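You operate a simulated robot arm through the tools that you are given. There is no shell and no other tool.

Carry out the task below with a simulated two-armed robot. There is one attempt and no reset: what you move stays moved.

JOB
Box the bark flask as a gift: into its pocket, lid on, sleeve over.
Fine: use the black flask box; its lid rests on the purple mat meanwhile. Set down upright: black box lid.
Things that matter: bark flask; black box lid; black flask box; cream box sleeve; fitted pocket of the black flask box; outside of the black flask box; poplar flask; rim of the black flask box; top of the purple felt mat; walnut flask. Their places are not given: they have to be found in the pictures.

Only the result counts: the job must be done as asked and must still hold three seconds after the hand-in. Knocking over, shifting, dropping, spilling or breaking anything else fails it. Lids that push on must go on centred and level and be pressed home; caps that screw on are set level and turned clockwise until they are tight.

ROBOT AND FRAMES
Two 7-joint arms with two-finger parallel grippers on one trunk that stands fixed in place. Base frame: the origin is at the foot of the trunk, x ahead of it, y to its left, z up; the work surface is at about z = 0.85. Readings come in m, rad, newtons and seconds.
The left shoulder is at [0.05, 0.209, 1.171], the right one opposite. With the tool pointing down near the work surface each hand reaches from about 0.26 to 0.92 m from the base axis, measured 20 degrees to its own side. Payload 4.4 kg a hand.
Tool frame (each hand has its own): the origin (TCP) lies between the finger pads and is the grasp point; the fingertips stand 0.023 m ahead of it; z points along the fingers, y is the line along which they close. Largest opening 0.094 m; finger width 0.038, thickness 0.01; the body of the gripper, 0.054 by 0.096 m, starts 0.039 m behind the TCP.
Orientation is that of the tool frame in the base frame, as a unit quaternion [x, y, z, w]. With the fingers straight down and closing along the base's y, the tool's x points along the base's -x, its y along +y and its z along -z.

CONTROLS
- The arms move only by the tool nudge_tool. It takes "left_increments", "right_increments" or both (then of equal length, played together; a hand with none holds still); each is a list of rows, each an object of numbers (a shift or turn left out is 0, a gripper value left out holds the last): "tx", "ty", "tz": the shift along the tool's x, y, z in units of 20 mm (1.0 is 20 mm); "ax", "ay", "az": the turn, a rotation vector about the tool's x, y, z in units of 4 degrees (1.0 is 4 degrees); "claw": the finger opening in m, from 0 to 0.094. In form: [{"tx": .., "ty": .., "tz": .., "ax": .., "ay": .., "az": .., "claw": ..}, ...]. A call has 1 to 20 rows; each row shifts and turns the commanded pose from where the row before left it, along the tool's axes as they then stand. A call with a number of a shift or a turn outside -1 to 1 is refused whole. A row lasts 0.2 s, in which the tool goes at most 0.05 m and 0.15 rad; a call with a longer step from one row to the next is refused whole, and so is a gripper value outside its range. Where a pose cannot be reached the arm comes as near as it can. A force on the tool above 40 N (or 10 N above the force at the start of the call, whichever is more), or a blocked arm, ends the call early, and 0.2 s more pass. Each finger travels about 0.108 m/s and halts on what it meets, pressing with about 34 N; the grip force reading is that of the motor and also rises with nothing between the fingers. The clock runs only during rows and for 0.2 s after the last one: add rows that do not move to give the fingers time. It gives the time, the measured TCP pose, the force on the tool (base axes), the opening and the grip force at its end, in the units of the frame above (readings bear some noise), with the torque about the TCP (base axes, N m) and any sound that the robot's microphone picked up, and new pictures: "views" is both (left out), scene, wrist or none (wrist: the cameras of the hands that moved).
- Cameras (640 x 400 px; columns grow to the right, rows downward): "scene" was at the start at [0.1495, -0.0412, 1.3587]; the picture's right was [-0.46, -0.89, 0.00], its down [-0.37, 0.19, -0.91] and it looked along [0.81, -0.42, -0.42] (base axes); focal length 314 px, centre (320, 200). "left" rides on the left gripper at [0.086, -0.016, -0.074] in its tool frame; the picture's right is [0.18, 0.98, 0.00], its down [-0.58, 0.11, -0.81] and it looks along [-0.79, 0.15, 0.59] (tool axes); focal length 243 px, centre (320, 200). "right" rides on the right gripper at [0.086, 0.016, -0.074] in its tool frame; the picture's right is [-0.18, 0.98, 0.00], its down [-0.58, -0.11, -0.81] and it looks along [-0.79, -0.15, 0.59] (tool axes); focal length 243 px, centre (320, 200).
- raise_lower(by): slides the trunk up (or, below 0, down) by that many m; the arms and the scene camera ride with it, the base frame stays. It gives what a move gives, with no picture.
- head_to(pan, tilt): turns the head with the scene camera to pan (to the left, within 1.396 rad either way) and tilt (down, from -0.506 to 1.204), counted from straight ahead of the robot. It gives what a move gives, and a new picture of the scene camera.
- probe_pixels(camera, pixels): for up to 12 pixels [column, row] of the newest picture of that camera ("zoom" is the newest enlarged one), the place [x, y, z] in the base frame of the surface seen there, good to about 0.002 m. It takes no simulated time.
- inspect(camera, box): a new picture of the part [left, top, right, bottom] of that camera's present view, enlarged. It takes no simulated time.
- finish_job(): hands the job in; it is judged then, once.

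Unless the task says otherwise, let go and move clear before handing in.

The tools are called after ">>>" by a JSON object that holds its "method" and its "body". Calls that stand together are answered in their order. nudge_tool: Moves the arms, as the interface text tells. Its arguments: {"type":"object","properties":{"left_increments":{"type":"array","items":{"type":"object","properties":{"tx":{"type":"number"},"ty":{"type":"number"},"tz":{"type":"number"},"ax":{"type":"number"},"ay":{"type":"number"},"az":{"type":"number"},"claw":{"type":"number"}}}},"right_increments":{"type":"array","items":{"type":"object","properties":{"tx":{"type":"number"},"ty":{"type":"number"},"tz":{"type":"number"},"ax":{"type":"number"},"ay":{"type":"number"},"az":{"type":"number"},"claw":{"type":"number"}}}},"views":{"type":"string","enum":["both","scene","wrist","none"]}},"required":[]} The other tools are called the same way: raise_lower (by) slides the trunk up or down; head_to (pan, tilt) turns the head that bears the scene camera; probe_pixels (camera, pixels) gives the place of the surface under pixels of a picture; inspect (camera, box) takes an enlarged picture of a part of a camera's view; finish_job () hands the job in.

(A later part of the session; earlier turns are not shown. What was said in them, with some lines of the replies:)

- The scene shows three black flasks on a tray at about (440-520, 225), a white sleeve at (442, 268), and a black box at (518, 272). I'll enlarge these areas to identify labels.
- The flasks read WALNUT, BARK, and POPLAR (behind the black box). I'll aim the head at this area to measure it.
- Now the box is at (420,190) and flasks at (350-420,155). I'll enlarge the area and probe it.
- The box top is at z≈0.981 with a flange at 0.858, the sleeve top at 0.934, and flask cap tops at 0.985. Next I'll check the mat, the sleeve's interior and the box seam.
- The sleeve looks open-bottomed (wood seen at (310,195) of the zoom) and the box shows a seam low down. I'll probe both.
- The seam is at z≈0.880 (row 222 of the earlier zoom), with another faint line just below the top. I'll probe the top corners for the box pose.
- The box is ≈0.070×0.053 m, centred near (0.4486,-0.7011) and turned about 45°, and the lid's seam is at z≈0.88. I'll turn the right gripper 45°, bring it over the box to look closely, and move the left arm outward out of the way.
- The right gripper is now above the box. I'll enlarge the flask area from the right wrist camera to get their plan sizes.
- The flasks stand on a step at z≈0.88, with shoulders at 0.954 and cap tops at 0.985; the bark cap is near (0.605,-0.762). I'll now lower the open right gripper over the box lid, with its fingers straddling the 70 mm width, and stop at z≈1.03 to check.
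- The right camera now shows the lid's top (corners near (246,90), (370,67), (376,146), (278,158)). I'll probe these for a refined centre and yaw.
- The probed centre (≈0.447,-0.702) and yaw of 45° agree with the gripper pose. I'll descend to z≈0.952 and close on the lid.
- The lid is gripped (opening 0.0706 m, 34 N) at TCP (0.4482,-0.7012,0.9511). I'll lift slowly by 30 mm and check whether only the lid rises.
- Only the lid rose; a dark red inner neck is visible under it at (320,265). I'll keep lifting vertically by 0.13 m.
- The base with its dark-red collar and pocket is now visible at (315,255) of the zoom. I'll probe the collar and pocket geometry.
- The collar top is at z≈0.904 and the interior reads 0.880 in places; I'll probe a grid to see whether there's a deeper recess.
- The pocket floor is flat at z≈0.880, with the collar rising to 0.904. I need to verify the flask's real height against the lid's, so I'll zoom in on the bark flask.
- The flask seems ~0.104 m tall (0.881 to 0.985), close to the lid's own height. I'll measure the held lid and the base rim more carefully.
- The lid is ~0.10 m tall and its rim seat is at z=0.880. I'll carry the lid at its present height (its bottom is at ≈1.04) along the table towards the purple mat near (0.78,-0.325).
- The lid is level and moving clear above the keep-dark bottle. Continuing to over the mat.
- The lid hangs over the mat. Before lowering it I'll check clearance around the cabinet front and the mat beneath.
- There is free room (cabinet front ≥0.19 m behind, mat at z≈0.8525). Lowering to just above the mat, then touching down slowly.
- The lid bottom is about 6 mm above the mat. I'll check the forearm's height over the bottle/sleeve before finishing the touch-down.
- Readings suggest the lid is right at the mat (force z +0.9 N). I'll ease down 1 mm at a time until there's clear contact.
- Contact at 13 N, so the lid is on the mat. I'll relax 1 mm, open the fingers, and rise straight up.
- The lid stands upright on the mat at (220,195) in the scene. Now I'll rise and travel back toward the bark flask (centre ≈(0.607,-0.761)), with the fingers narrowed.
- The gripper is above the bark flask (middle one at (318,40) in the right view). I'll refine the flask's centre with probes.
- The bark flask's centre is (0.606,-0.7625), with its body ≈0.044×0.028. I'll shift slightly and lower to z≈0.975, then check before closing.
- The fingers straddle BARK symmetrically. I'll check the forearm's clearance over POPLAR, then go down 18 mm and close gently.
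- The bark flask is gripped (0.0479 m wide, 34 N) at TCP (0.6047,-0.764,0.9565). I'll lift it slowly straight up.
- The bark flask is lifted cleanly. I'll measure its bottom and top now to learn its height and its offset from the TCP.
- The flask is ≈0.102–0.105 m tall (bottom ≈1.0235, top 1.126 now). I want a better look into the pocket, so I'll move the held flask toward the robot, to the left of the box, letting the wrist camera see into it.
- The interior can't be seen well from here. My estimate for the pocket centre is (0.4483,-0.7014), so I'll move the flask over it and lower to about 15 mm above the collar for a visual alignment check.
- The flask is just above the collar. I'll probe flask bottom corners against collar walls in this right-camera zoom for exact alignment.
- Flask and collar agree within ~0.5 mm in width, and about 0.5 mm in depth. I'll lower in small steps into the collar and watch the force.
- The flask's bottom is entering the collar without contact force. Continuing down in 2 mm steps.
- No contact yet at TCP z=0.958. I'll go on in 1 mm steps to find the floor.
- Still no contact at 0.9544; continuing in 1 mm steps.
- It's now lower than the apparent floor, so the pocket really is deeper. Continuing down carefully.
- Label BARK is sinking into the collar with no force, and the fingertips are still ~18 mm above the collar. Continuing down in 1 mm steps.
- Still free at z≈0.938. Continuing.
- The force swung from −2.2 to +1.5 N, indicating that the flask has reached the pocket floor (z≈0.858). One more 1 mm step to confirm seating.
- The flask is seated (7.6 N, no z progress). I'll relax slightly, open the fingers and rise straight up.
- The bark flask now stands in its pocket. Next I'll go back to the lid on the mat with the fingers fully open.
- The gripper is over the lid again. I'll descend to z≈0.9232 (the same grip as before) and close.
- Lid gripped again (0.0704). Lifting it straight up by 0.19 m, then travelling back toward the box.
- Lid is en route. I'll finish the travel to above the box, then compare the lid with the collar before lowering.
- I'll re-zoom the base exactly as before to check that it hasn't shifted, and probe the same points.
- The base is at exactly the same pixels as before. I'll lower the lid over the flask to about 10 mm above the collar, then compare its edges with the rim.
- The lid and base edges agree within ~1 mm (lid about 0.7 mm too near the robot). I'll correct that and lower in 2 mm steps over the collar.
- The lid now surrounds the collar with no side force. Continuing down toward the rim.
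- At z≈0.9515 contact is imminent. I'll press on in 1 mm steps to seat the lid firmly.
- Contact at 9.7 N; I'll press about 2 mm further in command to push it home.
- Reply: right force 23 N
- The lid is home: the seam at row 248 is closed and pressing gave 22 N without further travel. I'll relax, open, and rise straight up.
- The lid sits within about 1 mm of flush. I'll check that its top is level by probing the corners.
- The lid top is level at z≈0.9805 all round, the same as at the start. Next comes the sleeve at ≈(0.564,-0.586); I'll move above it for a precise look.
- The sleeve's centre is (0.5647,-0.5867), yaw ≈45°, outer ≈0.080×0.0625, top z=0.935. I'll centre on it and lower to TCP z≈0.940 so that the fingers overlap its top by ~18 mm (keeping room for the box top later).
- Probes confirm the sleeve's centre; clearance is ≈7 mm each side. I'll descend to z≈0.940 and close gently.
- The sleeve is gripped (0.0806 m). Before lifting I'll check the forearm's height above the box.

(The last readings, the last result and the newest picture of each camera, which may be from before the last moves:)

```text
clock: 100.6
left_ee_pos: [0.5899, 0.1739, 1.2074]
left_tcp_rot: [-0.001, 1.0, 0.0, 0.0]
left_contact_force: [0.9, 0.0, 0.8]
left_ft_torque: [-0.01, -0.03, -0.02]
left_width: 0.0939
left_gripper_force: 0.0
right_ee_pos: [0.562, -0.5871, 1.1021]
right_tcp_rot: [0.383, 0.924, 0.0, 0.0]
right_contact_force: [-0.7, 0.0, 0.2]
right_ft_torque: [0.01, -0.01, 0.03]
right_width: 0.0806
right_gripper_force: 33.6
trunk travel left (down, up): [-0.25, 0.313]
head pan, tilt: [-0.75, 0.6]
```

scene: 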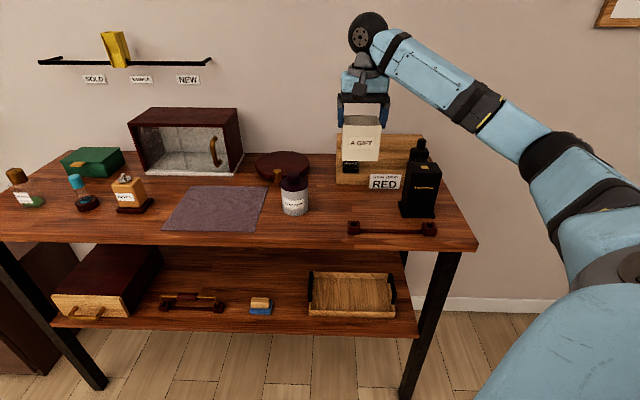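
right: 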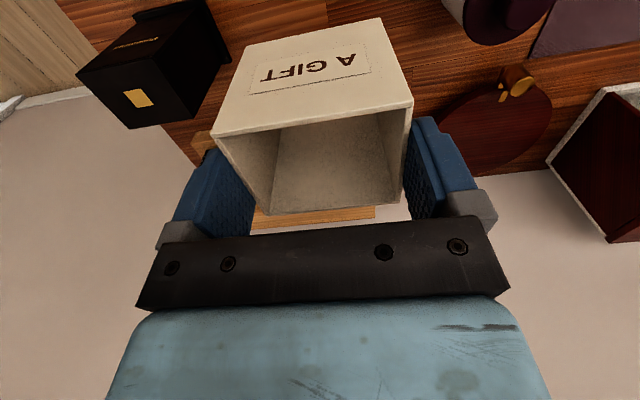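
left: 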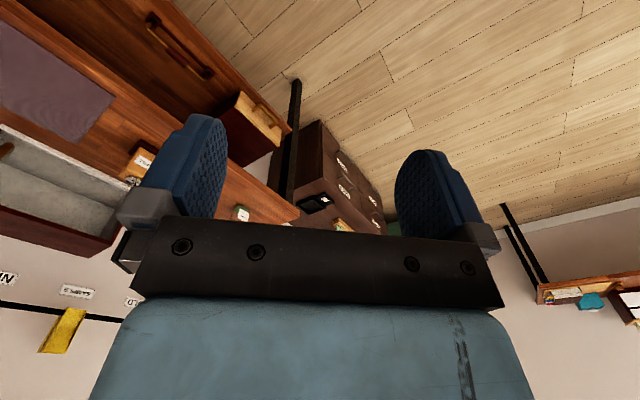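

The sleeve is lifted, with its bottom at ≈1.01, above the lid top (0.981). Moving it along to above the box.

>>> {"method": "nudge_tool", "body": {"right_increments": [{"ty": -0.5, "tx": 0.085}, {"ty": -0.9}, {"ty": -0.9}, {"ty": -0.9}, {"ty": -0.9}, {"ty": -0.9}, {"ty": -0.9}, {"ty": -0.9}, {"ty": -0.76}, {"ty": -0.5}, {}, {}], "views": "both"}}

>>> {"method": "inspect", "body": {"camera": "scene", "box": [390, 90, 460, 190]}}

```text
clock: 103.2
left_ee_pos: [0.5904, 0.1735, 1.2068]
left_tcp_rot: [-0.001, 1.0, 0.0, 0.001]
left_contact_force: [-0.3, 0.8, 0.0]
left_ft_torque: [0.01, 0.01, 0.02]
left_width: 0.0938
left_gripper_force: 0.0
right_ee_pos: [0.4481, -0.7006, 1.1012]
right_tcp_rot: [0.383, 0.924, 0.0, 0.0]
right_contact_force: [0.7, 0.3, -0.4]
right_ft_torque: [-0.02, 0.01, 0.0]
right_width: 0.0807
right_gripper_force: 33.9
trunk travel left (down, up): [-0.25, 0.313]
head pan, tilt: [-0.75, 0.6]
```

scene: 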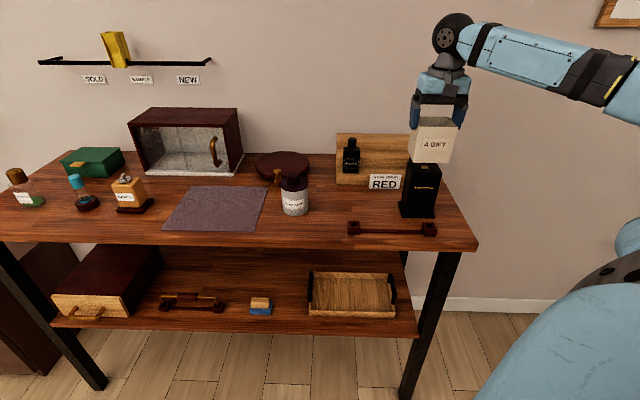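
right: 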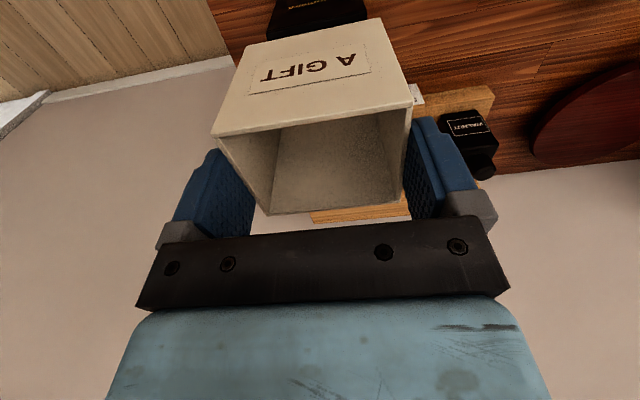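

```text
4.00 times, centred on (425, 140) of scene
```

zoom: 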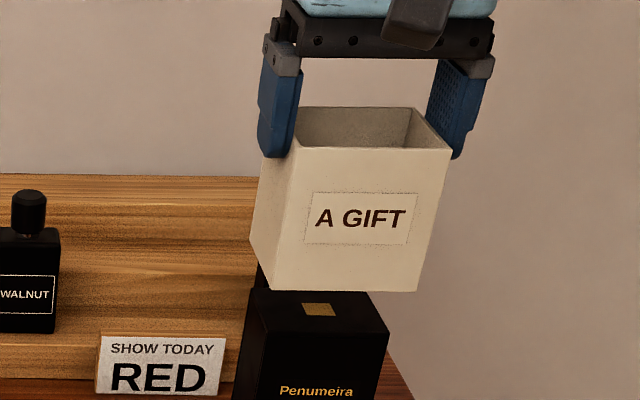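

The sleeve is above the lid. I'll lower it to ~10 mm above the lid top and measure alignment.

>>> {"method": "nudge_tool", "body": {"right_increments": [{"tz": 0.3}, {"tz": 0.3}, {"tz": 0.3}, {}, {}], "views": "both"}}

>>> {"method": "inspect", "body": {"camera": "scene", "box": [395, 135, 455, 185]}}

```text
clock: 104.4
left_ee_pos: [0.5914, 0.173, 1.2073]
left_tcp_rot: [0.0, 1.0, 0.0, 0.0]
left_contact_force: [0.3, -0.6, -0.9]
left_ft_torque: [-0.01, 0.01, -0.04]
left_width: 0.0939
left_gripper_force: 0.1
right_ee_pos: [0.4483, -0.7015, 1.0823]
right_tcp_rot: [0.383, 0.924, 0.001, 0.0]
right_contact_force: [-0.8, -0.4, -0.7]
right_ft_torque: [0.03, -0.01, -0.03]
right_width: 0.0807
right_gripper_force: 33.9
trunk travel left (down, up): [-0.25, 0.313]
head pan, tilt: [-0.75, 0.6]
```

scene: 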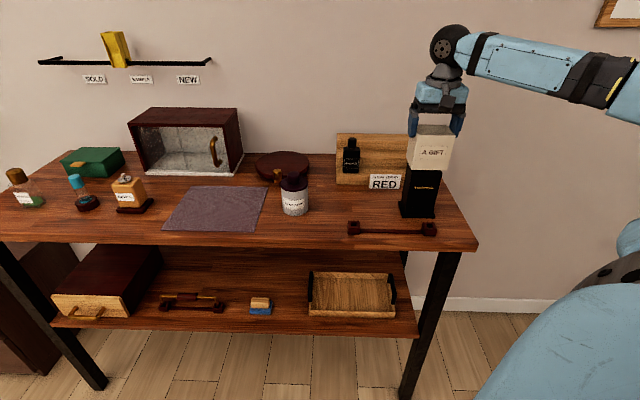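
right: 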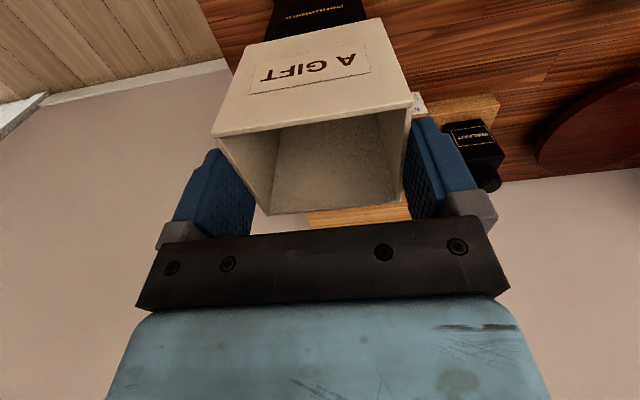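

```text
8.00 times, centred on (425, 160) of scene
```

zoom: 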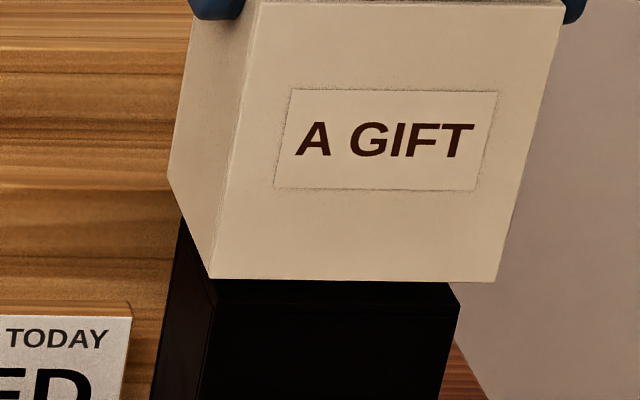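

>>> {"method": "probe_pixels", "body": {"camera": "zoom", "pixels": [[216, 272], [494, 275], [350, 273], [174, 175], [190, 215], [225, 320], [452, 322], [340, 320], [190, 270], [210, 318], [450, 350], [223, 350]]}}

```text
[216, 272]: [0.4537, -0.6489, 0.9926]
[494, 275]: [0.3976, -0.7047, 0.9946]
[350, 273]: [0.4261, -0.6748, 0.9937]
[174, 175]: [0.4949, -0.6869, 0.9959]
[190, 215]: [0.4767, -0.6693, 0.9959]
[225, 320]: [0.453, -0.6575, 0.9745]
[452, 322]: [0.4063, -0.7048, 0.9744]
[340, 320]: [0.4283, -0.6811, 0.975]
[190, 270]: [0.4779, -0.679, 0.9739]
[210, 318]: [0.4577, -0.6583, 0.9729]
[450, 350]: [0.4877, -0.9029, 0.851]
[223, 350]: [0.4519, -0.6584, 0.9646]
```

Sleeve centre (u≈-0.177, v≈0.8105) versus the box+lid centre (u≈-0.178, v≈0.8123). I'll correct by about 0.8 mm and 1.7 mm, then lower in small steps over the lid's top.

>>> {"method": "nudge_tool", "body": {"right_increments": [{"tx": -0.08, "ty": -0.04}, {}, {"tz": 0.1}, {"tz": 0.1}, {"tz": 0.1}, {"tz": 0.1}, {"tz": 0.1}, {"tz": 0.1}, {"tz": 0.1}, {}], "views": "both"}}

>>> {"method": "inspect", "body": {"camera": "scene", "box": [395, 140, 455, 190]}}

```text
clock: 106.6
left_ee_pos: [0.59, 0.1726, 1.2082]
left_tcp_rot: [-0.001, 1.0, 0.001, 0.0]
left_contact_force: [0.5, 0.5, -0.6]
left_ft_torque: [-0.02, 0.0, 0.01]
left_width: 0.094
left_gripper_force: 0.0
right_ee_pos: [0.4493, -0.7009, 1.07]
right_tcp_rot: [0.383, 0.924, 0.001, 0.0]
right_contact_force: [0.4, 0.0, -1.5]
right_ft_torque: [-0.02, 0.01, 0.0]
right_width: 0.0804
right_gripper_force: 34.2
trunk travel left (down, up): [-0.25, 0.313]
head pan, tilt: [-0.75, 0.6]
```

scene: 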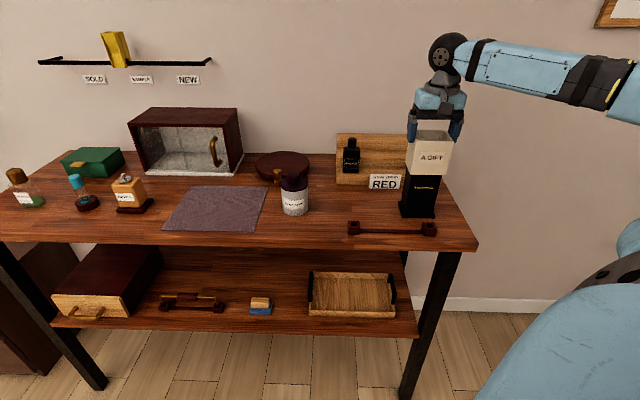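
right: 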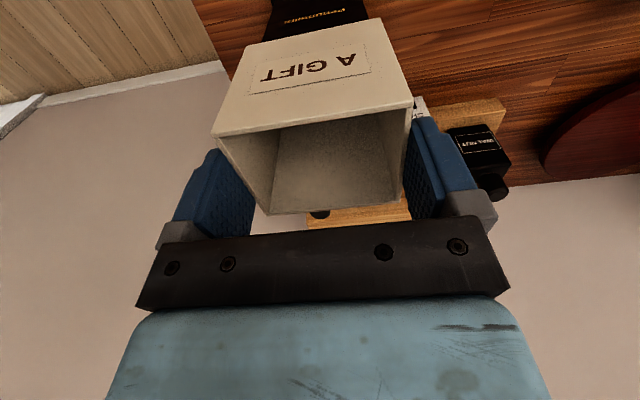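

```text
8.00 times, centred on (425, 165) of scene
```

zoom: 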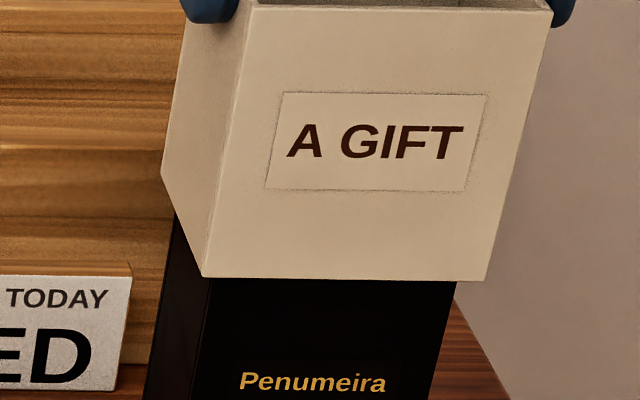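

The sleeve's bottom edge is now just under the lid's top with no contact. I'll recheck alignment with probes before continuing.

>>> {"method": "probe_pixels", "body": {"camera": "zoom", "pixels": [[208, 270], [482, 273], [345, 272], [166, 175], [184, 215], [216, 300], [448, 300], [330, 300], [183, 270], [200, 315], [345, 330], [345, 150]]}}

```text
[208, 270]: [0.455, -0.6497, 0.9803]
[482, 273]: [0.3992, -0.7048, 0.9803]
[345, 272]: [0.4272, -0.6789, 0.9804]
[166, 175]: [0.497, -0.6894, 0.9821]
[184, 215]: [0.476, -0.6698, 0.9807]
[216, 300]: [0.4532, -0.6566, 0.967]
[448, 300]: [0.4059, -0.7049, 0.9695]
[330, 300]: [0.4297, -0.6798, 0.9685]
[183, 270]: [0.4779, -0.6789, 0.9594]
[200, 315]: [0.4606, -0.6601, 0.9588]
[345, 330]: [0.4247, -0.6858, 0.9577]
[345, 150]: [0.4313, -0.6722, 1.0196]
```

The front gap looks fine; the sleeve should go ~1.2 mm more to the right so that it also clears the base. I'll apply this and continue lowering in 2 mm steps.

>>> {"method": "nudge_tool", "body": {"right_increments": [{"ty": -0.06}, {"tz": 0.1}, {"tz": 0.1}, {"tz": 0.1}, {"tz": 0.1}, {"tz": 0.1}, {"tz": 0.1}, {}], "views": "none"}}

```text
clock: 108.4
left_ee_pos: [0.5916, 0.1736, 1.206]
left_tcp_rot: [0.0, 1.0, 0.0, 0.0]
left_contact_force: [-0.3, 0.2, -0.6]
left_ft_torque: [-0.03, 0.03, -0.04]
left_width: 0.0938
left_gripper_force: 0.1
right_ee_pos: [0.4472, -0.7023, 1.0575]
right_tcp_rot: [0.383, 0.924, 0.0, 0.0]
right_contact_force: [0.2, -0.5, 0.2]
right_ft_torque: [-0.05, -0.02, 0.0]
right_width: 0.0809
right_gripper_force: 33.4
trunk travel left (down, up): [-0.25, 0.313]
head pan, tilt: [-0.75, 0.6]
```

No contact force; the sleeve is 15 mm over the lid. Continuing in 4 mm steps.

>>> {"method": "nudge_tool", "body": {"right_increments": [{"tz": 0.2}, {"tz": 0.2}, {"tz": 0.2}, {"tz": 0.2}, {"tz": 0.2}, {"tz": 0.2}, {"tz": 0.2}, {"tz": 0.2}, {}], "views": "both"}}

>>> {"method": "inspect", "body": {"camera": "scene", "box": [390, 130, 450, 220]}}

```text
clock: 110.4
left_ee_pos: [0.5918, 0.1733, 1.2063]
left_tcp_rot: [-0.001, 1.0, 0.0, 0.0]
left_contact_force: [-0.1, 0.0, 0.0]
left_ft_torque: [0.01, -0.01, 0.0]
left_width: 0.0937
left_gripper_force: 0.1
right_ee_pos: [0.447, -0.7022, 1.0271]
right_tcp_rot: [0.383, 0.924, 0.0, 0.0]
right_contact_force: [-0.5, 0.0, 0.1]
right_ft_torque: [-0.02, 0.0, 0.01]
right_width: 0.0805
right_gripper_force: 33.5
trunk travel left (down, up): [-0.25, 0.313]
head pan, tilt: [-0.75, 0.6]
```

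scene: 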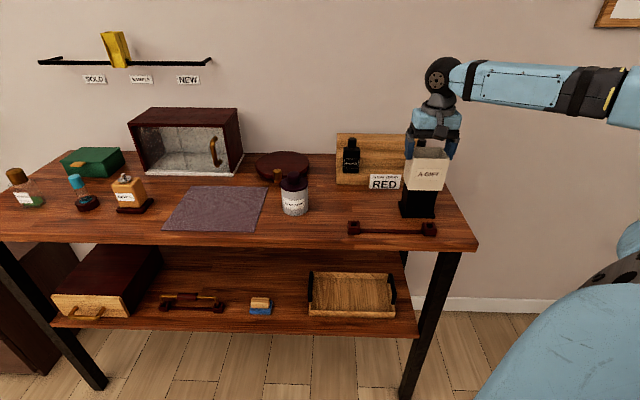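
right: 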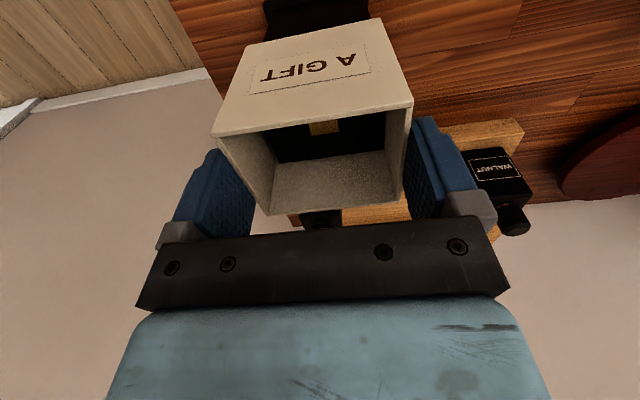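

```text
4.44 times, centred on (420, 175) of scene
```

zoom: 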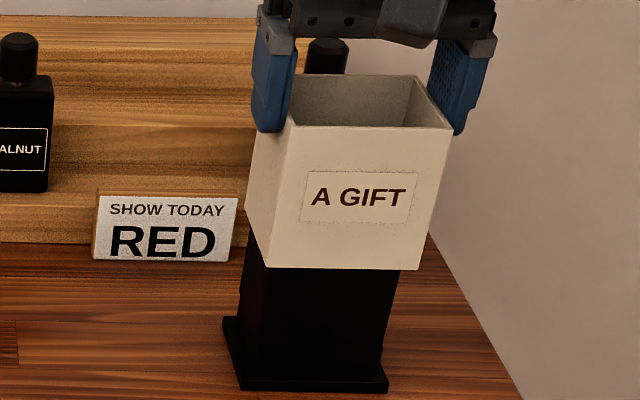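

The lid's gold square is now visible inside the sleeve. I'll zoom in from the wrist camera to judge the gaps.

>>> {"method": "inspect", "body": {"camera": "right", "box": [210, 90, 420, 220]}}

>>> {"method": "probe_pixels", "body": {"camera": "zoom", "pixels": [[160, 200], [200, 218], [540, 100], [540, 170], [350, 200], [450, 195], [210, 205], [180, 140], [530, 140], [350, 120], [250, 190], [500, 180]]}}

```text
3.05 times, centred on (315, 155) of right
```

zoom: 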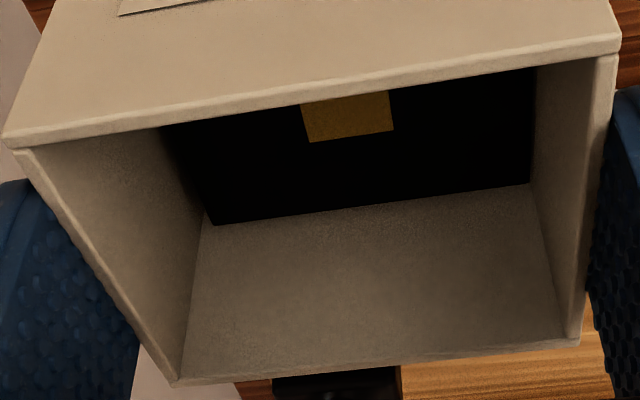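

```text
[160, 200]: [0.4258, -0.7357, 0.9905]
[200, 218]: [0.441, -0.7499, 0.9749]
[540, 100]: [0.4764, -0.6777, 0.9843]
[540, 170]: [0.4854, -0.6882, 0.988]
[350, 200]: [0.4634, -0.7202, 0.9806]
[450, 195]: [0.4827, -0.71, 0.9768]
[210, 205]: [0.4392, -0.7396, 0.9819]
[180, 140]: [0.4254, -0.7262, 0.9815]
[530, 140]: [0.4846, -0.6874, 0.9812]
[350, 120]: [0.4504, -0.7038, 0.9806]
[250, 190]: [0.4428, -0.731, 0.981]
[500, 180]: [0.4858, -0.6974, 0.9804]
```

In this view the sleeve is too far to the right: the gap to the lid is ≈0.5 mm on one side and ≈5 mm on the other. I'll shift back by 1.5 mm in +y of the tool and continue lowering.

>>> {"method": "nudge_tool", "body": {"right_increments": [{"ty": 0.075}, {}, {"tz": 0.2}, {"tz": 0.2}, {"tz": 0.2}, {"tz": 0.2}, {}], "views": "both"}}

>>> {"method": "inspect", "body": {"camera": "right", "box": [210, 90, 420, 220]}}

>>> {"method": "inspect", "body": {"camera": "scene", "box": [390, 165, 450, 220]}}

```text
clock: 112.0
left_ee_pos: [0.5903, 0.1738, 1.2059]
left_tcp_rot: [-0.001, 1.0, 0.0, -0.001]
left_contact_force: [1.0, -0.4, 0.3]
left_ft_torque: [0.0, -0.03, 0.03]
left_width: 0.0938
left_gripper_force: 0.1
right_ee_pos: [0.4479, -0.7014, 1.0089]
right_tcp_rot: [0.382, 0.924, 0.0, 0.0]
right_contact_force: [0.3, -0.5, -0.4]
right_ft_torque: [-0.03, 0.02, 0.01]
right_width: 0.0806
right_gripper_force: 34.0
trunk travel left (down, up): [-0.25, 0.313]
head pan, tilt: [-0.75, 0.6]
```

scene: 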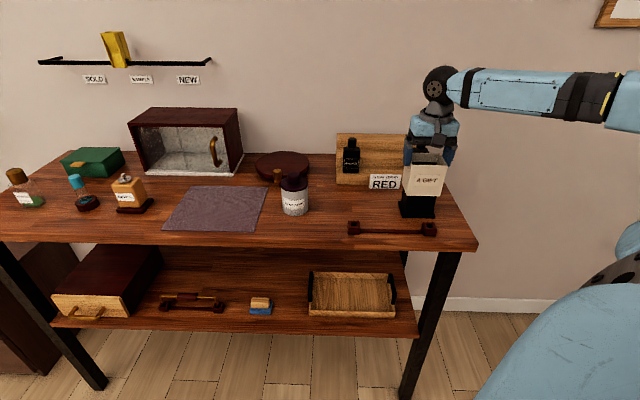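
right: 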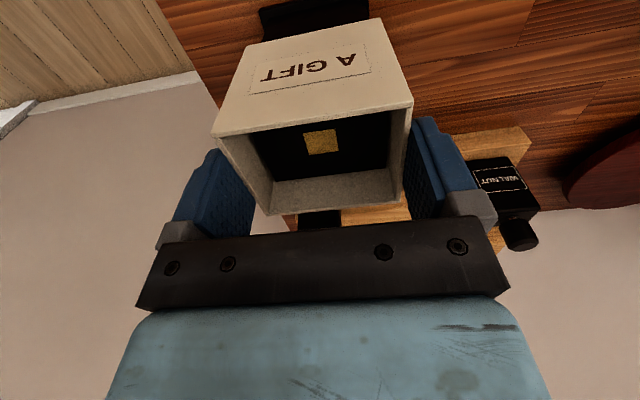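

```text
3.05 times, centred on (315, 155) of right
```

zoom: 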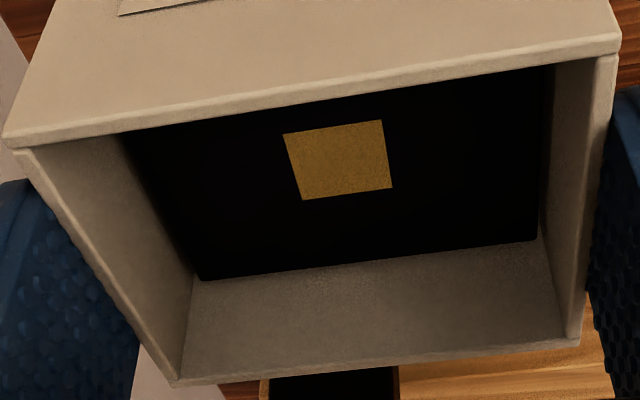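

```text
7.27 times, centred on (420, 192) of scene
```

zoom: 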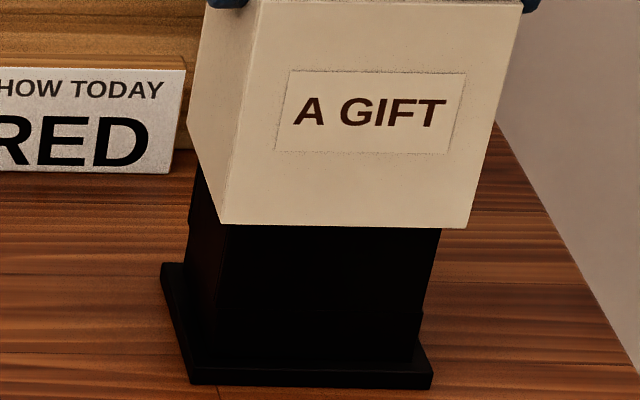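

The gaps on both sides look even now. Continuing down toward the base block in 3 mm steps.

>>> {"method": "nudge_tool", "body": {"right_increments": [{"tz": 0.15}, {"tz": 0.15}, {"tz": 0.15}, {"tz": 0.15}, {"tz": 0.15}, {"tz": 0.15}, {"tz": 0.15}, {"tz": 0.15}, {"tz": 0.15}, {"tz": 0.15}, {}], "views": "both"}}

>>> {"method": "inspect", "body": {"camera": "scene", "box": [390, 165, 450, 220]}}

>>> {"method": "inspect", "body": {"camera": "right", "box": [210, 90, 420, 220]}}

```text
clock: 114.4
left_ee_pos: [0.5904, 0.1734, 1.2068]
left_tcp_rot: [-0.001, 1.0, 0.0, 0.001]
left_contact_force: [0.6, -0.8, -0.4]
left_ft_torque: [-0.01, 0.0, 0.02]
left_width: 0.0936
left_gripper_force: 0.0
right_ee_pos: [0.4481, -0.7017, 0.9808]
right_tcp_rot: [0.383, 0.924, 0.0, -0.001]
right_contact_force: [-0.2, 0.3, 0.6]
right_ft_torque: [0.03, -0.02, 0.02]
right_width: 0.0806
right_gripper_force: 34.0
trunk travel left (down, up): [-0.25, 0.313]
head pan, tilt: [-0.75, 0.6]
```

scene: 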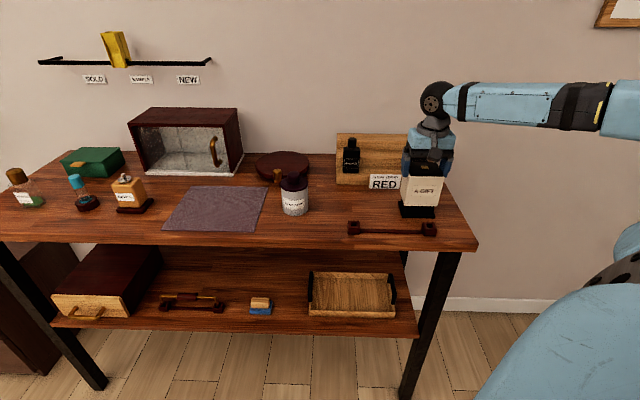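
right: 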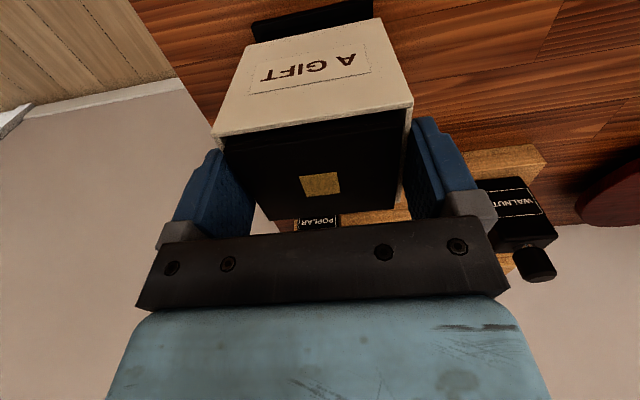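

```text
7.27 times, centred on (420, 192) of scene
```

zoom: 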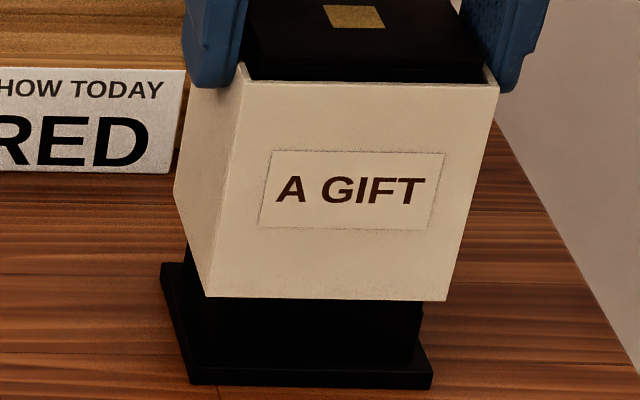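

```text
3.05 times, centred on (315, 155) of right
```

zoom: 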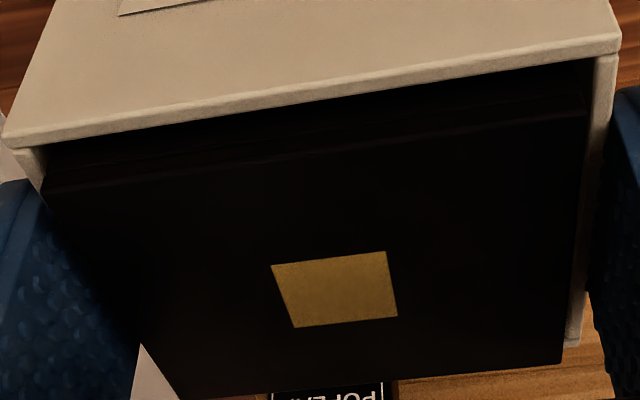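

The lid's top now emerges above the sleeve. Before passing the base block's upper edge (0.880), I'll check the sleeve-to-base alignment.

>>> {"method": "inspect", "body": {"camera": "scene", "box": [395, 190, 445, 222]}}

>>> {"method": "probe_pixels", "body": {"camera": "zoom", "pixels": [[155, 195], [488, 202], [320, 200], [110, 90], [130, 140], [160, 260], [480, 265], [320, 265], [130, 220], [140, 250], [495, 250], [200, 265]]}}

```text
12.50 times, centred on (420, 206) of scene
```

zoom: 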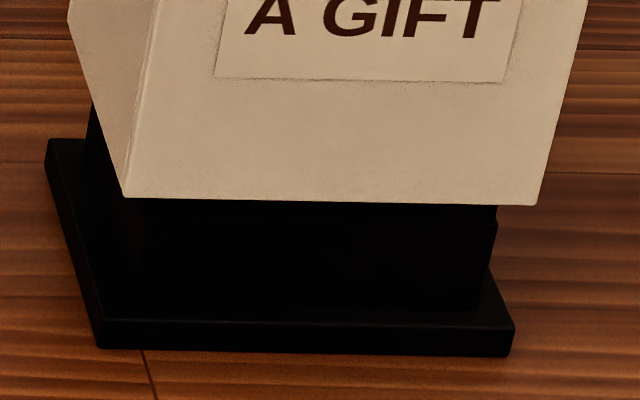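

```text
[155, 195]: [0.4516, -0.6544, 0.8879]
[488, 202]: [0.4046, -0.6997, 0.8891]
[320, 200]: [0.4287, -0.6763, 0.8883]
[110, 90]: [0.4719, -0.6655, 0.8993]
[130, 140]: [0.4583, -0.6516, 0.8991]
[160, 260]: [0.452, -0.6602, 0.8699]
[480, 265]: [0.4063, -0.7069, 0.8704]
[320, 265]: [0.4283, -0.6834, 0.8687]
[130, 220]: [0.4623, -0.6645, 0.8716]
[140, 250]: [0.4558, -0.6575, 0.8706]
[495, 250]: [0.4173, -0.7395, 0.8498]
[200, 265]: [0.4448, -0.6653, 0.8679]
```

Front/back gaps ≈2–2.5 mm, left ≈2.8 and right ≈1.2 mm. A 0.5 mm shift to the right and then continue down past the base's edge in 2 mm steps.

>>> {"method": "nudge_tool", "body": {"right_increments": [{"ty": -0.03}, {"tz": 0.1}, {"tz": 0.1}, {"tz": 0.1}, {"tz": 0.1}, {"tz": 0.1}, {"tz": 0.1}, {"tz": 0.1}, {}], "views": "none"}}

```text
clock: 116.4
left_ee_pos: [0.5893, 0.1715, 1.207]
left_tcp_rot: [0.0, 1.0, 0.0, 0.0]
left_contact_force: [-0.7, -0.7, 0.4]
left_ft_torque: [0.0, 0.01, 0.0]
left_width: 0.094
left_gripper_force: 0.0
right_ee_pos: [0.4487, -0.7031, 0.9657]
right_tcp_rot: [0.383, 0.924, 0.0, 0.001]
right_contact_force: [-0.4, -0.1, -1.0]
right_ft_torque: [-0.01, 0.01, 0.03]
right_width: 0.0805
right_gripper_force: 33.9
trunk travel left (down, up): [-0.25, 0.313]
head pan, tilt: [-0.75, 0.6]
```

Passed the base's upper edge without force. Continuing toward the flange.

>>> {"method": "nudge_tool", "body": {"right_increments": [{"tz": 0.1}, {"tz": 0.1}, {"tz": 0.1}, {"tz": 0.1}, {"tz": 0.1}, {"tz": 0.1}, {}], "views": "both"}}

>>> {"method": "inspect", "body": {"camera": "scene", "box": [395, 165, 445, 222]}}

```text
clock: 118.0
left_ee_pos: [0.5909, 0.1739, 1.2074]
left_tcp_rot: [-0.001, 1.0, 0.0, 0.0]
left_contact_force: [0.1, -0.2, -0.5]
left_ft_torque: [-0.02, 0.0, -0.02]
left_width: 0.0941
left_gripper_force: 0.0
right_ee_pos: [0.4487, -0.703, 0.9538]
right_tcp_rot: [0.383, 0.924, 0.0, 0.0]
right_contact_force: [0.6, -0.4, -1.8]
right_ft_torque: [0.0, 0.02, 0.03]
right_width: 0.0808
right_gripper_force: 34.0
trunk travel left (down, up): [-0.25, 0.313]
head pan, tilt: [-0.75, 0.6]
```

scene: 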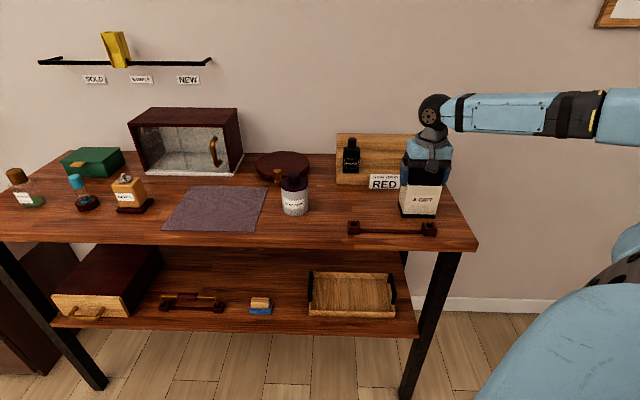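
right: 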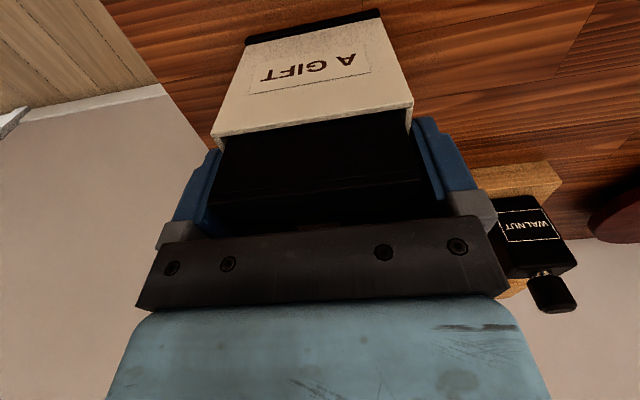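

```text
7.02 times, centred on (420, 194) of scene
```

zoom: 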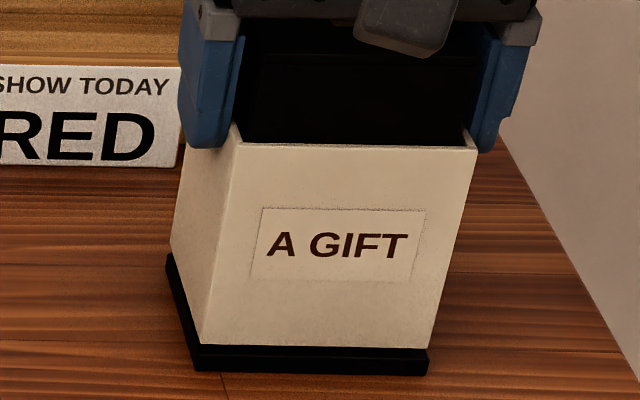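

The sleeve's bottom is ≈4 mm above the flange. Lowering in 1 mm steps to contact.

>>> {"method": "nudge_tool", "body": {"right_increments": [{"tz": 0.05}, {"tz": 0.05}, {"tz": 0.05}, {"tz": 0.05}, {}], "views": "none"}}

```text
clock: 119.2
left_ee_pos: [0.5899, 0.1733, 1.2083]
left_tcp_rot: [-0.001, 1.0, 0.0, 0.0]
left_contact_force: [-0.4, 0.0, 0.7]
left_ft_torque: [0.0, 0.0, -0.01]
left_width: 0.094
left_gripper_force: 0.0
right_ee_pos: [0.4487, -0.7007, 0.9504]
right_tcp_rot: [0.382, 0.924, 0.0, 0.0]
right_contact_force: [1.1, -0.7, 2.1]
right_ft_torque: [0.05, -0.03, 0.01]
right_width: 0.0807
right_gripper_force: 34.4
trunk travel left (down, up): [-0.25, 0.313]
head pan, tilt: [-0.75, 0.6]
```

Beginning of contact (force z +2.1 N at z=0.9504). One more millimetre to confirm that the sleeve sits on the flange.

>>> {"method": "nudge_tool", "body": {"right_increments": [{"tz": 0.05}, {}], "views": "both"}}

>>> {"method": "inspect", "body": {"camera": "scene", "box": [395, 165, 445, 222]}}

```text
clock: 119.8
left_ee_pos: [0.5908, 0.174, 1.208]
left_tcp_rot: [0.0, 1.0, 0.0, 0.0]
left_contact_force: [-0.8, -0.3, -0.1]
left_ft_torque: [0.03, -0.04, -0.03]
left_width: 0.094
left_gripper_force: 0.2
right_ee_pos: [0.4493, -0.7015, 0.9497]
right_tcp_rot: [0.383, 0.924, 0.0, 0.001]
right_contact_force: [0.3, -0.1, 5.9]
right_ft_torque: [0.05, 0.01, -0.01]
right_width: 0.081
right_gripper_force: 34.0
trunk travel left (down, up): [-0.25, 0.313]
head pan, tilt: [-0.75, 0.6]
```

scene: 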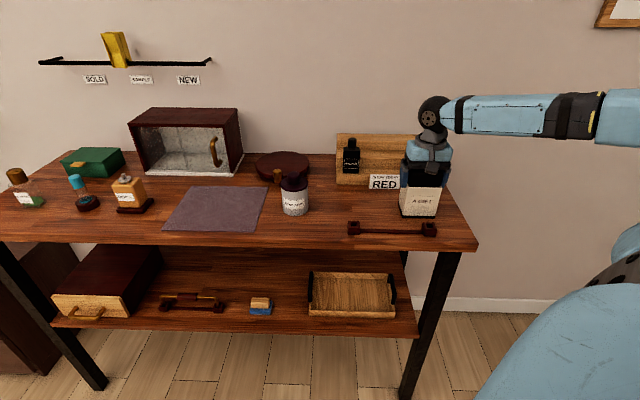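
right: 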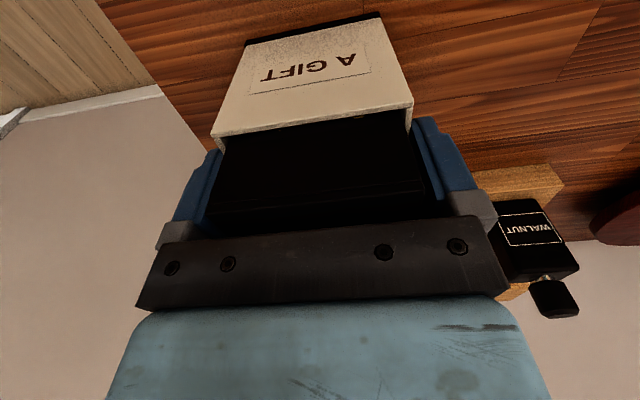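

```text
7.02 times, centred on (420, 194) of scene
```

zoom: 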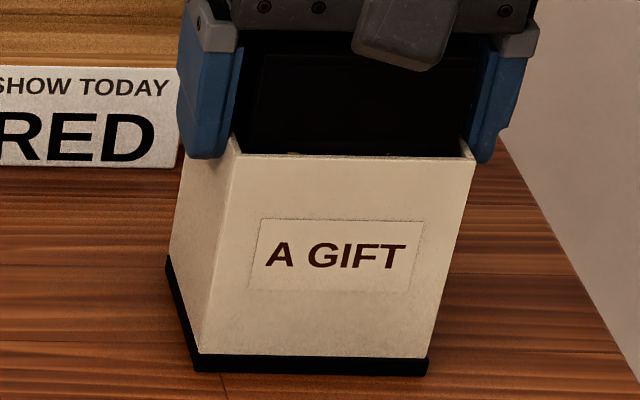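

The sleeve is seated on the flange (5.9 N). I'll open the fingers and rise straight up.

>>> {"method": "nudge_tool", "body": {"right_increments": [{"tz": -0.02}, {"claw": 0.084}, {"claw": 0.089}, {"claw": 0.094}, {}, {}, {"tz": -0.15}, {"tz": -0.3}, {"tz": -0.6}, {"tz": -1}, {"tz": -1}, {"tz": -1}, {"tz": -1}, {"tz": -1}, {}, {}], "views": "both"}}

>>> {"method": "inspect", "body": {"camera": "scene", "box": [395, 155, 445, 222]}}

```text
clock: 123.2
left_ee_pos: [0.5905, 0.1734, 1.2065]
left_tcp_rot: [-0.001, 1.0, 0.0, 0.0]
left_contact_force: [-0.8, 0.8, 0.1]
left_ft_torque: [-0.01, 0.0, -0.02]
left_width: 0.0941
left_gripper_force: 0.1
right_ee_pos: [0.447, -0.7006, 1.0711]
right_tcp_rot: [0.382, 0.924, 0.001, 0.0]
right_contact_force: [0.0, 0.5, -0.4]
right_ft_torque: [0.01, -0.01, -0.01]
right_width: 0.0939
right_gripper_force: 0.0
trunk travel left (down, up): [-0.25, 0.313]
head pan, tilt: [-0.75, 0.6]
```

scene: 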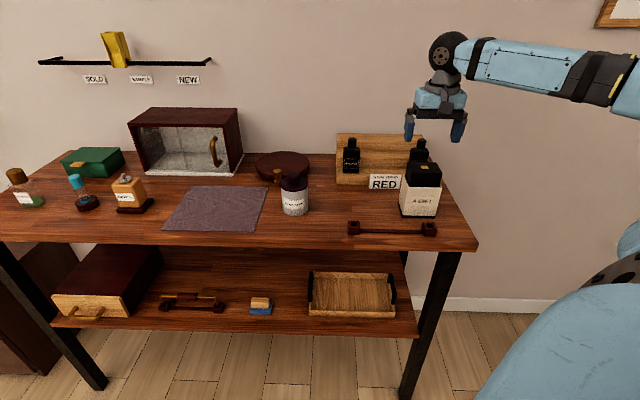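
right: 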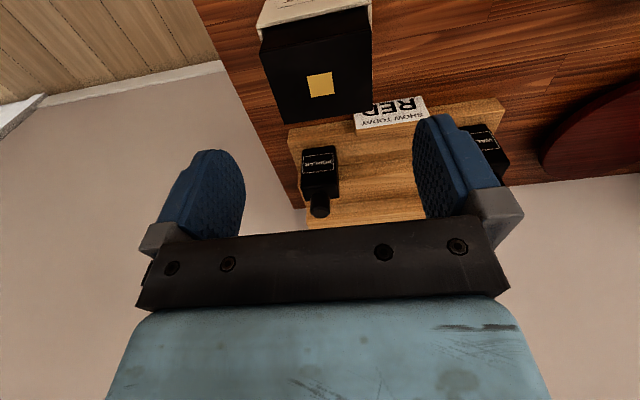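

```text
5.97 times, centred on (420, 188) of scene
```

zoom: 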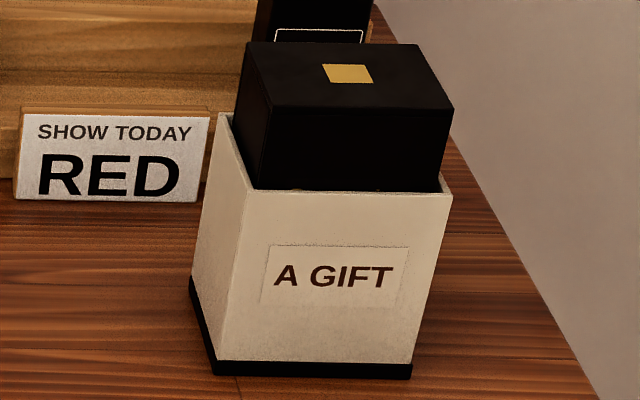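

The sleeve sits on the flange and the lid stands proud of it as expected. I'll check lid levelness and centring once more.

>>> {"method": "inspect", "body": {"camera": "scene", "box": [395, 155, 445, 187]}}

>>> {"method": "probe_pixels", "body": {"camera": "zoom", "pixels": [[182, 92], [525, 100], [595, 220], [236, 220], [300, 110], [480, 200], [280, 200], [480, 110], [120, 240], [140, 300], [230, 385], [560, 390]]}}

>>> {"method": "inspect", "body": {"camera": "scene", "box": [395, 190, 445, 222]}}

```text
12.50 times, centred on (420, 171) of scene
```

zoom: 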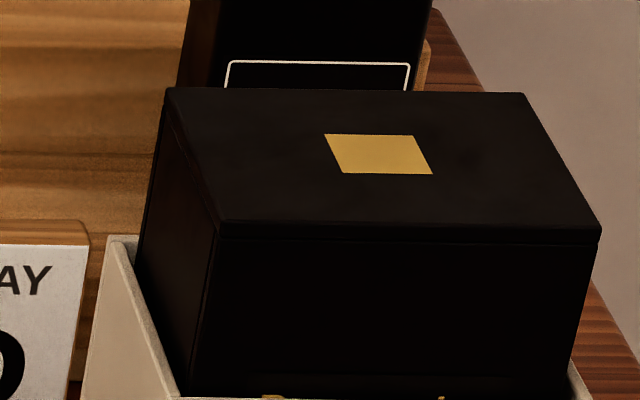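

```text
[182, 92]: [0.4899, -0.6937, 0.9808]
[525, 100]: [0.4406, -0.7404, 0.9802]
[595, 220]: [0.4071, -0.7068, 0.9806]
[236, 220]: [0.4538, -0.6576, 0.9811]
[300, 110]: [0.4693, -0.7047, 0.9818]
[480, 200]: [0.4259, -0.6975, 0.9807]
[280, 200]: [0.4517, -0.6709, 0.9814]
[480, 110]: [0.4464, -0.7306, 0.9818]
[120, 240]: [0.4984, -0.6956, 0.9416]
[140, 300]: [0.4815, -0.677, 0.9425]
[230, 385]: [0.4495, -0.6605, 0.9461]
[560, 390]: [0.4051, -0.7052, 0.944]
```

```text
12.50 times, centred on (420, 206) of scene
```

zoom: 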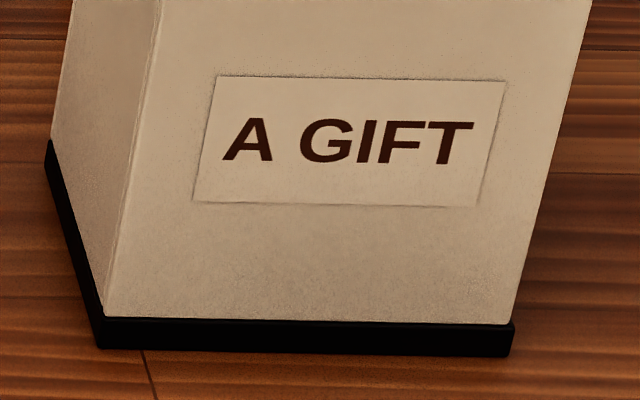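

Lid level at z≈0.981, sleeve rim at 0.942 and sleeve bottom flush on the flange. I'll move the hand up and clear, then take a final look at everything.

>>> {"method": "nudge_tool", "body": {"right_increments": [{"tz": -1}, {"tz": -1}, {"tz": -1}, {"tz": -1}, {"tz": -1}, {"tx": 0.8, "ty": 0.5}, {"tx": 0.8, "ty": 0.5}, {"tx": 0.8, "ty": 0.5}, {"tx": 0.8, "ty": 0.5}, {"tx": 0.8, "ty": 0.5}, {"tx": 0.8, "ty": 0.5}, {}, {}], "views": "both"}}

>>> {"method": "inspect", "body": {"camera": "scene", "box": [320, 120, 480, 250]}}

>>> {"method": "inspect", "body": {"camera": "scene", "box": [0, 90, 340, 250]}}

```text
clock: 126.0
left_ee_pos: [0.5902, 0.1745, 1.208]
left_tcp_rot: [-0.002, 1.0, 0.001, 0.0]
left_contact_force: [0.1, 0.0, -0.6]
left_ft_torque: [0.02, 0.01, -0.01]
left_width: 0.0941
left_gripper_force: 0.0
right_ee_pos: [0.4238, -0.5926, 1.1704]
right_tcp_rot: [0.382, 0.924, 0.0, 0.0]
right_contact_force: [-0.9, 0.7, -0.1]
right_ft_torque: [-0.06, 0.03, -0.01]
right_width: 0.094
right_gripper_force: 0.0
trunk travel left (down, up): [-0.25, 0.313]
head pan, tilt: [-0.75, 0.6]
```

scene: 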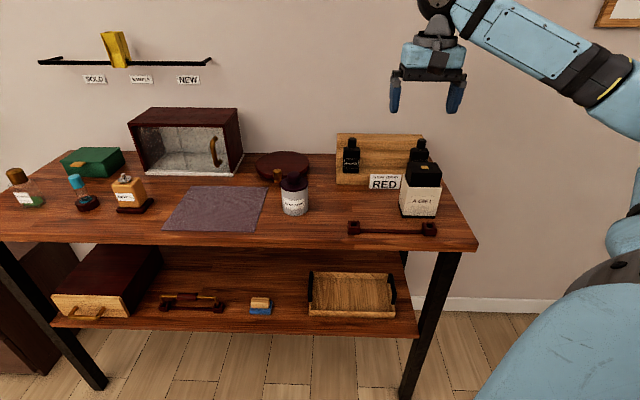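
right: 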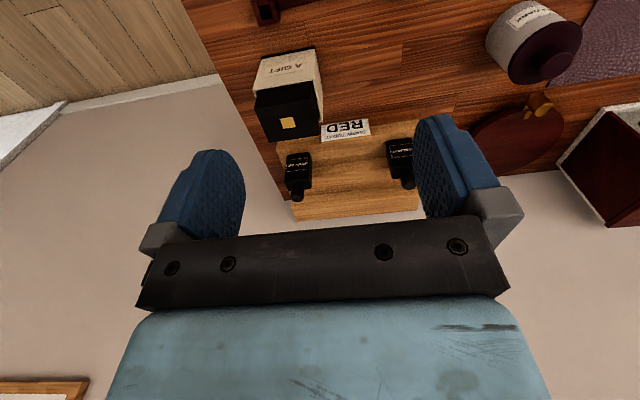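

```text
3.08 times, centred on (400, 185) of scene
```

zoom: 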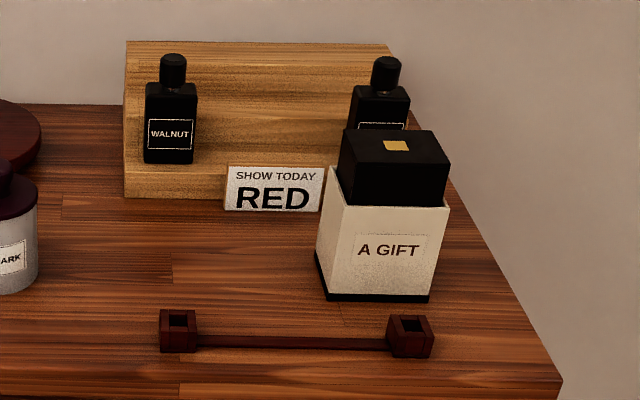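

```text
1.88 times, centred on (170, 170) of scene
```

zoom: 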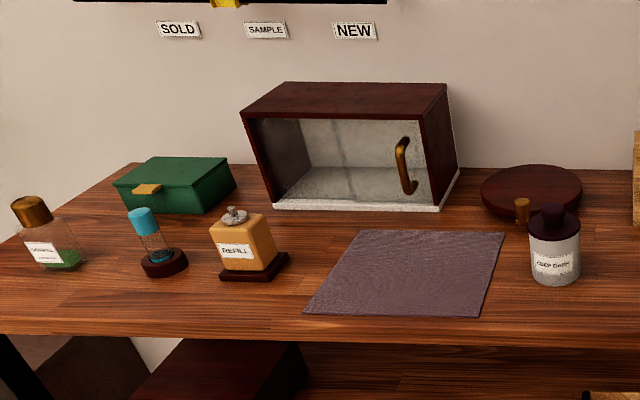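

The boxed gift stands at (382,225) of the zoom: lid level on the box, cream sleeve down on the flange. WALNUT, POPLAR, the sign, the bottle and the mat are unmoved, and the hand is clear, so I'll hand in.

>>> {"method": "finish_job", "body": {}}

```text
The job is handed in.
```

The bark flask is boxed: it stands in the pocket of the black flask box, with the lid on and the cream sleeve over it. I've handed the job in, but no verdict has come back yet.

- **Flask:** The pocket was deeper than it looked. I lowered the flask until it touched the floor and confirmed that with the force reading.
- **Lid:** It stood upright on the purple mat while the flask went in. It is now back on the box, level, at the same height as at the start, and pressed home at about 22 N. It sits roughly 1–2 mm off dead centre, within the play it has around the box's inner collar. I left it there because I judged that close enough.
- **Sleeve:** It went down without any side force and rests on the box's bottom flange.

In the last pictures the walnut and poplar flasks, the sign, the bottle and the mat look undisturbed. Both hands were clear before I handed in.
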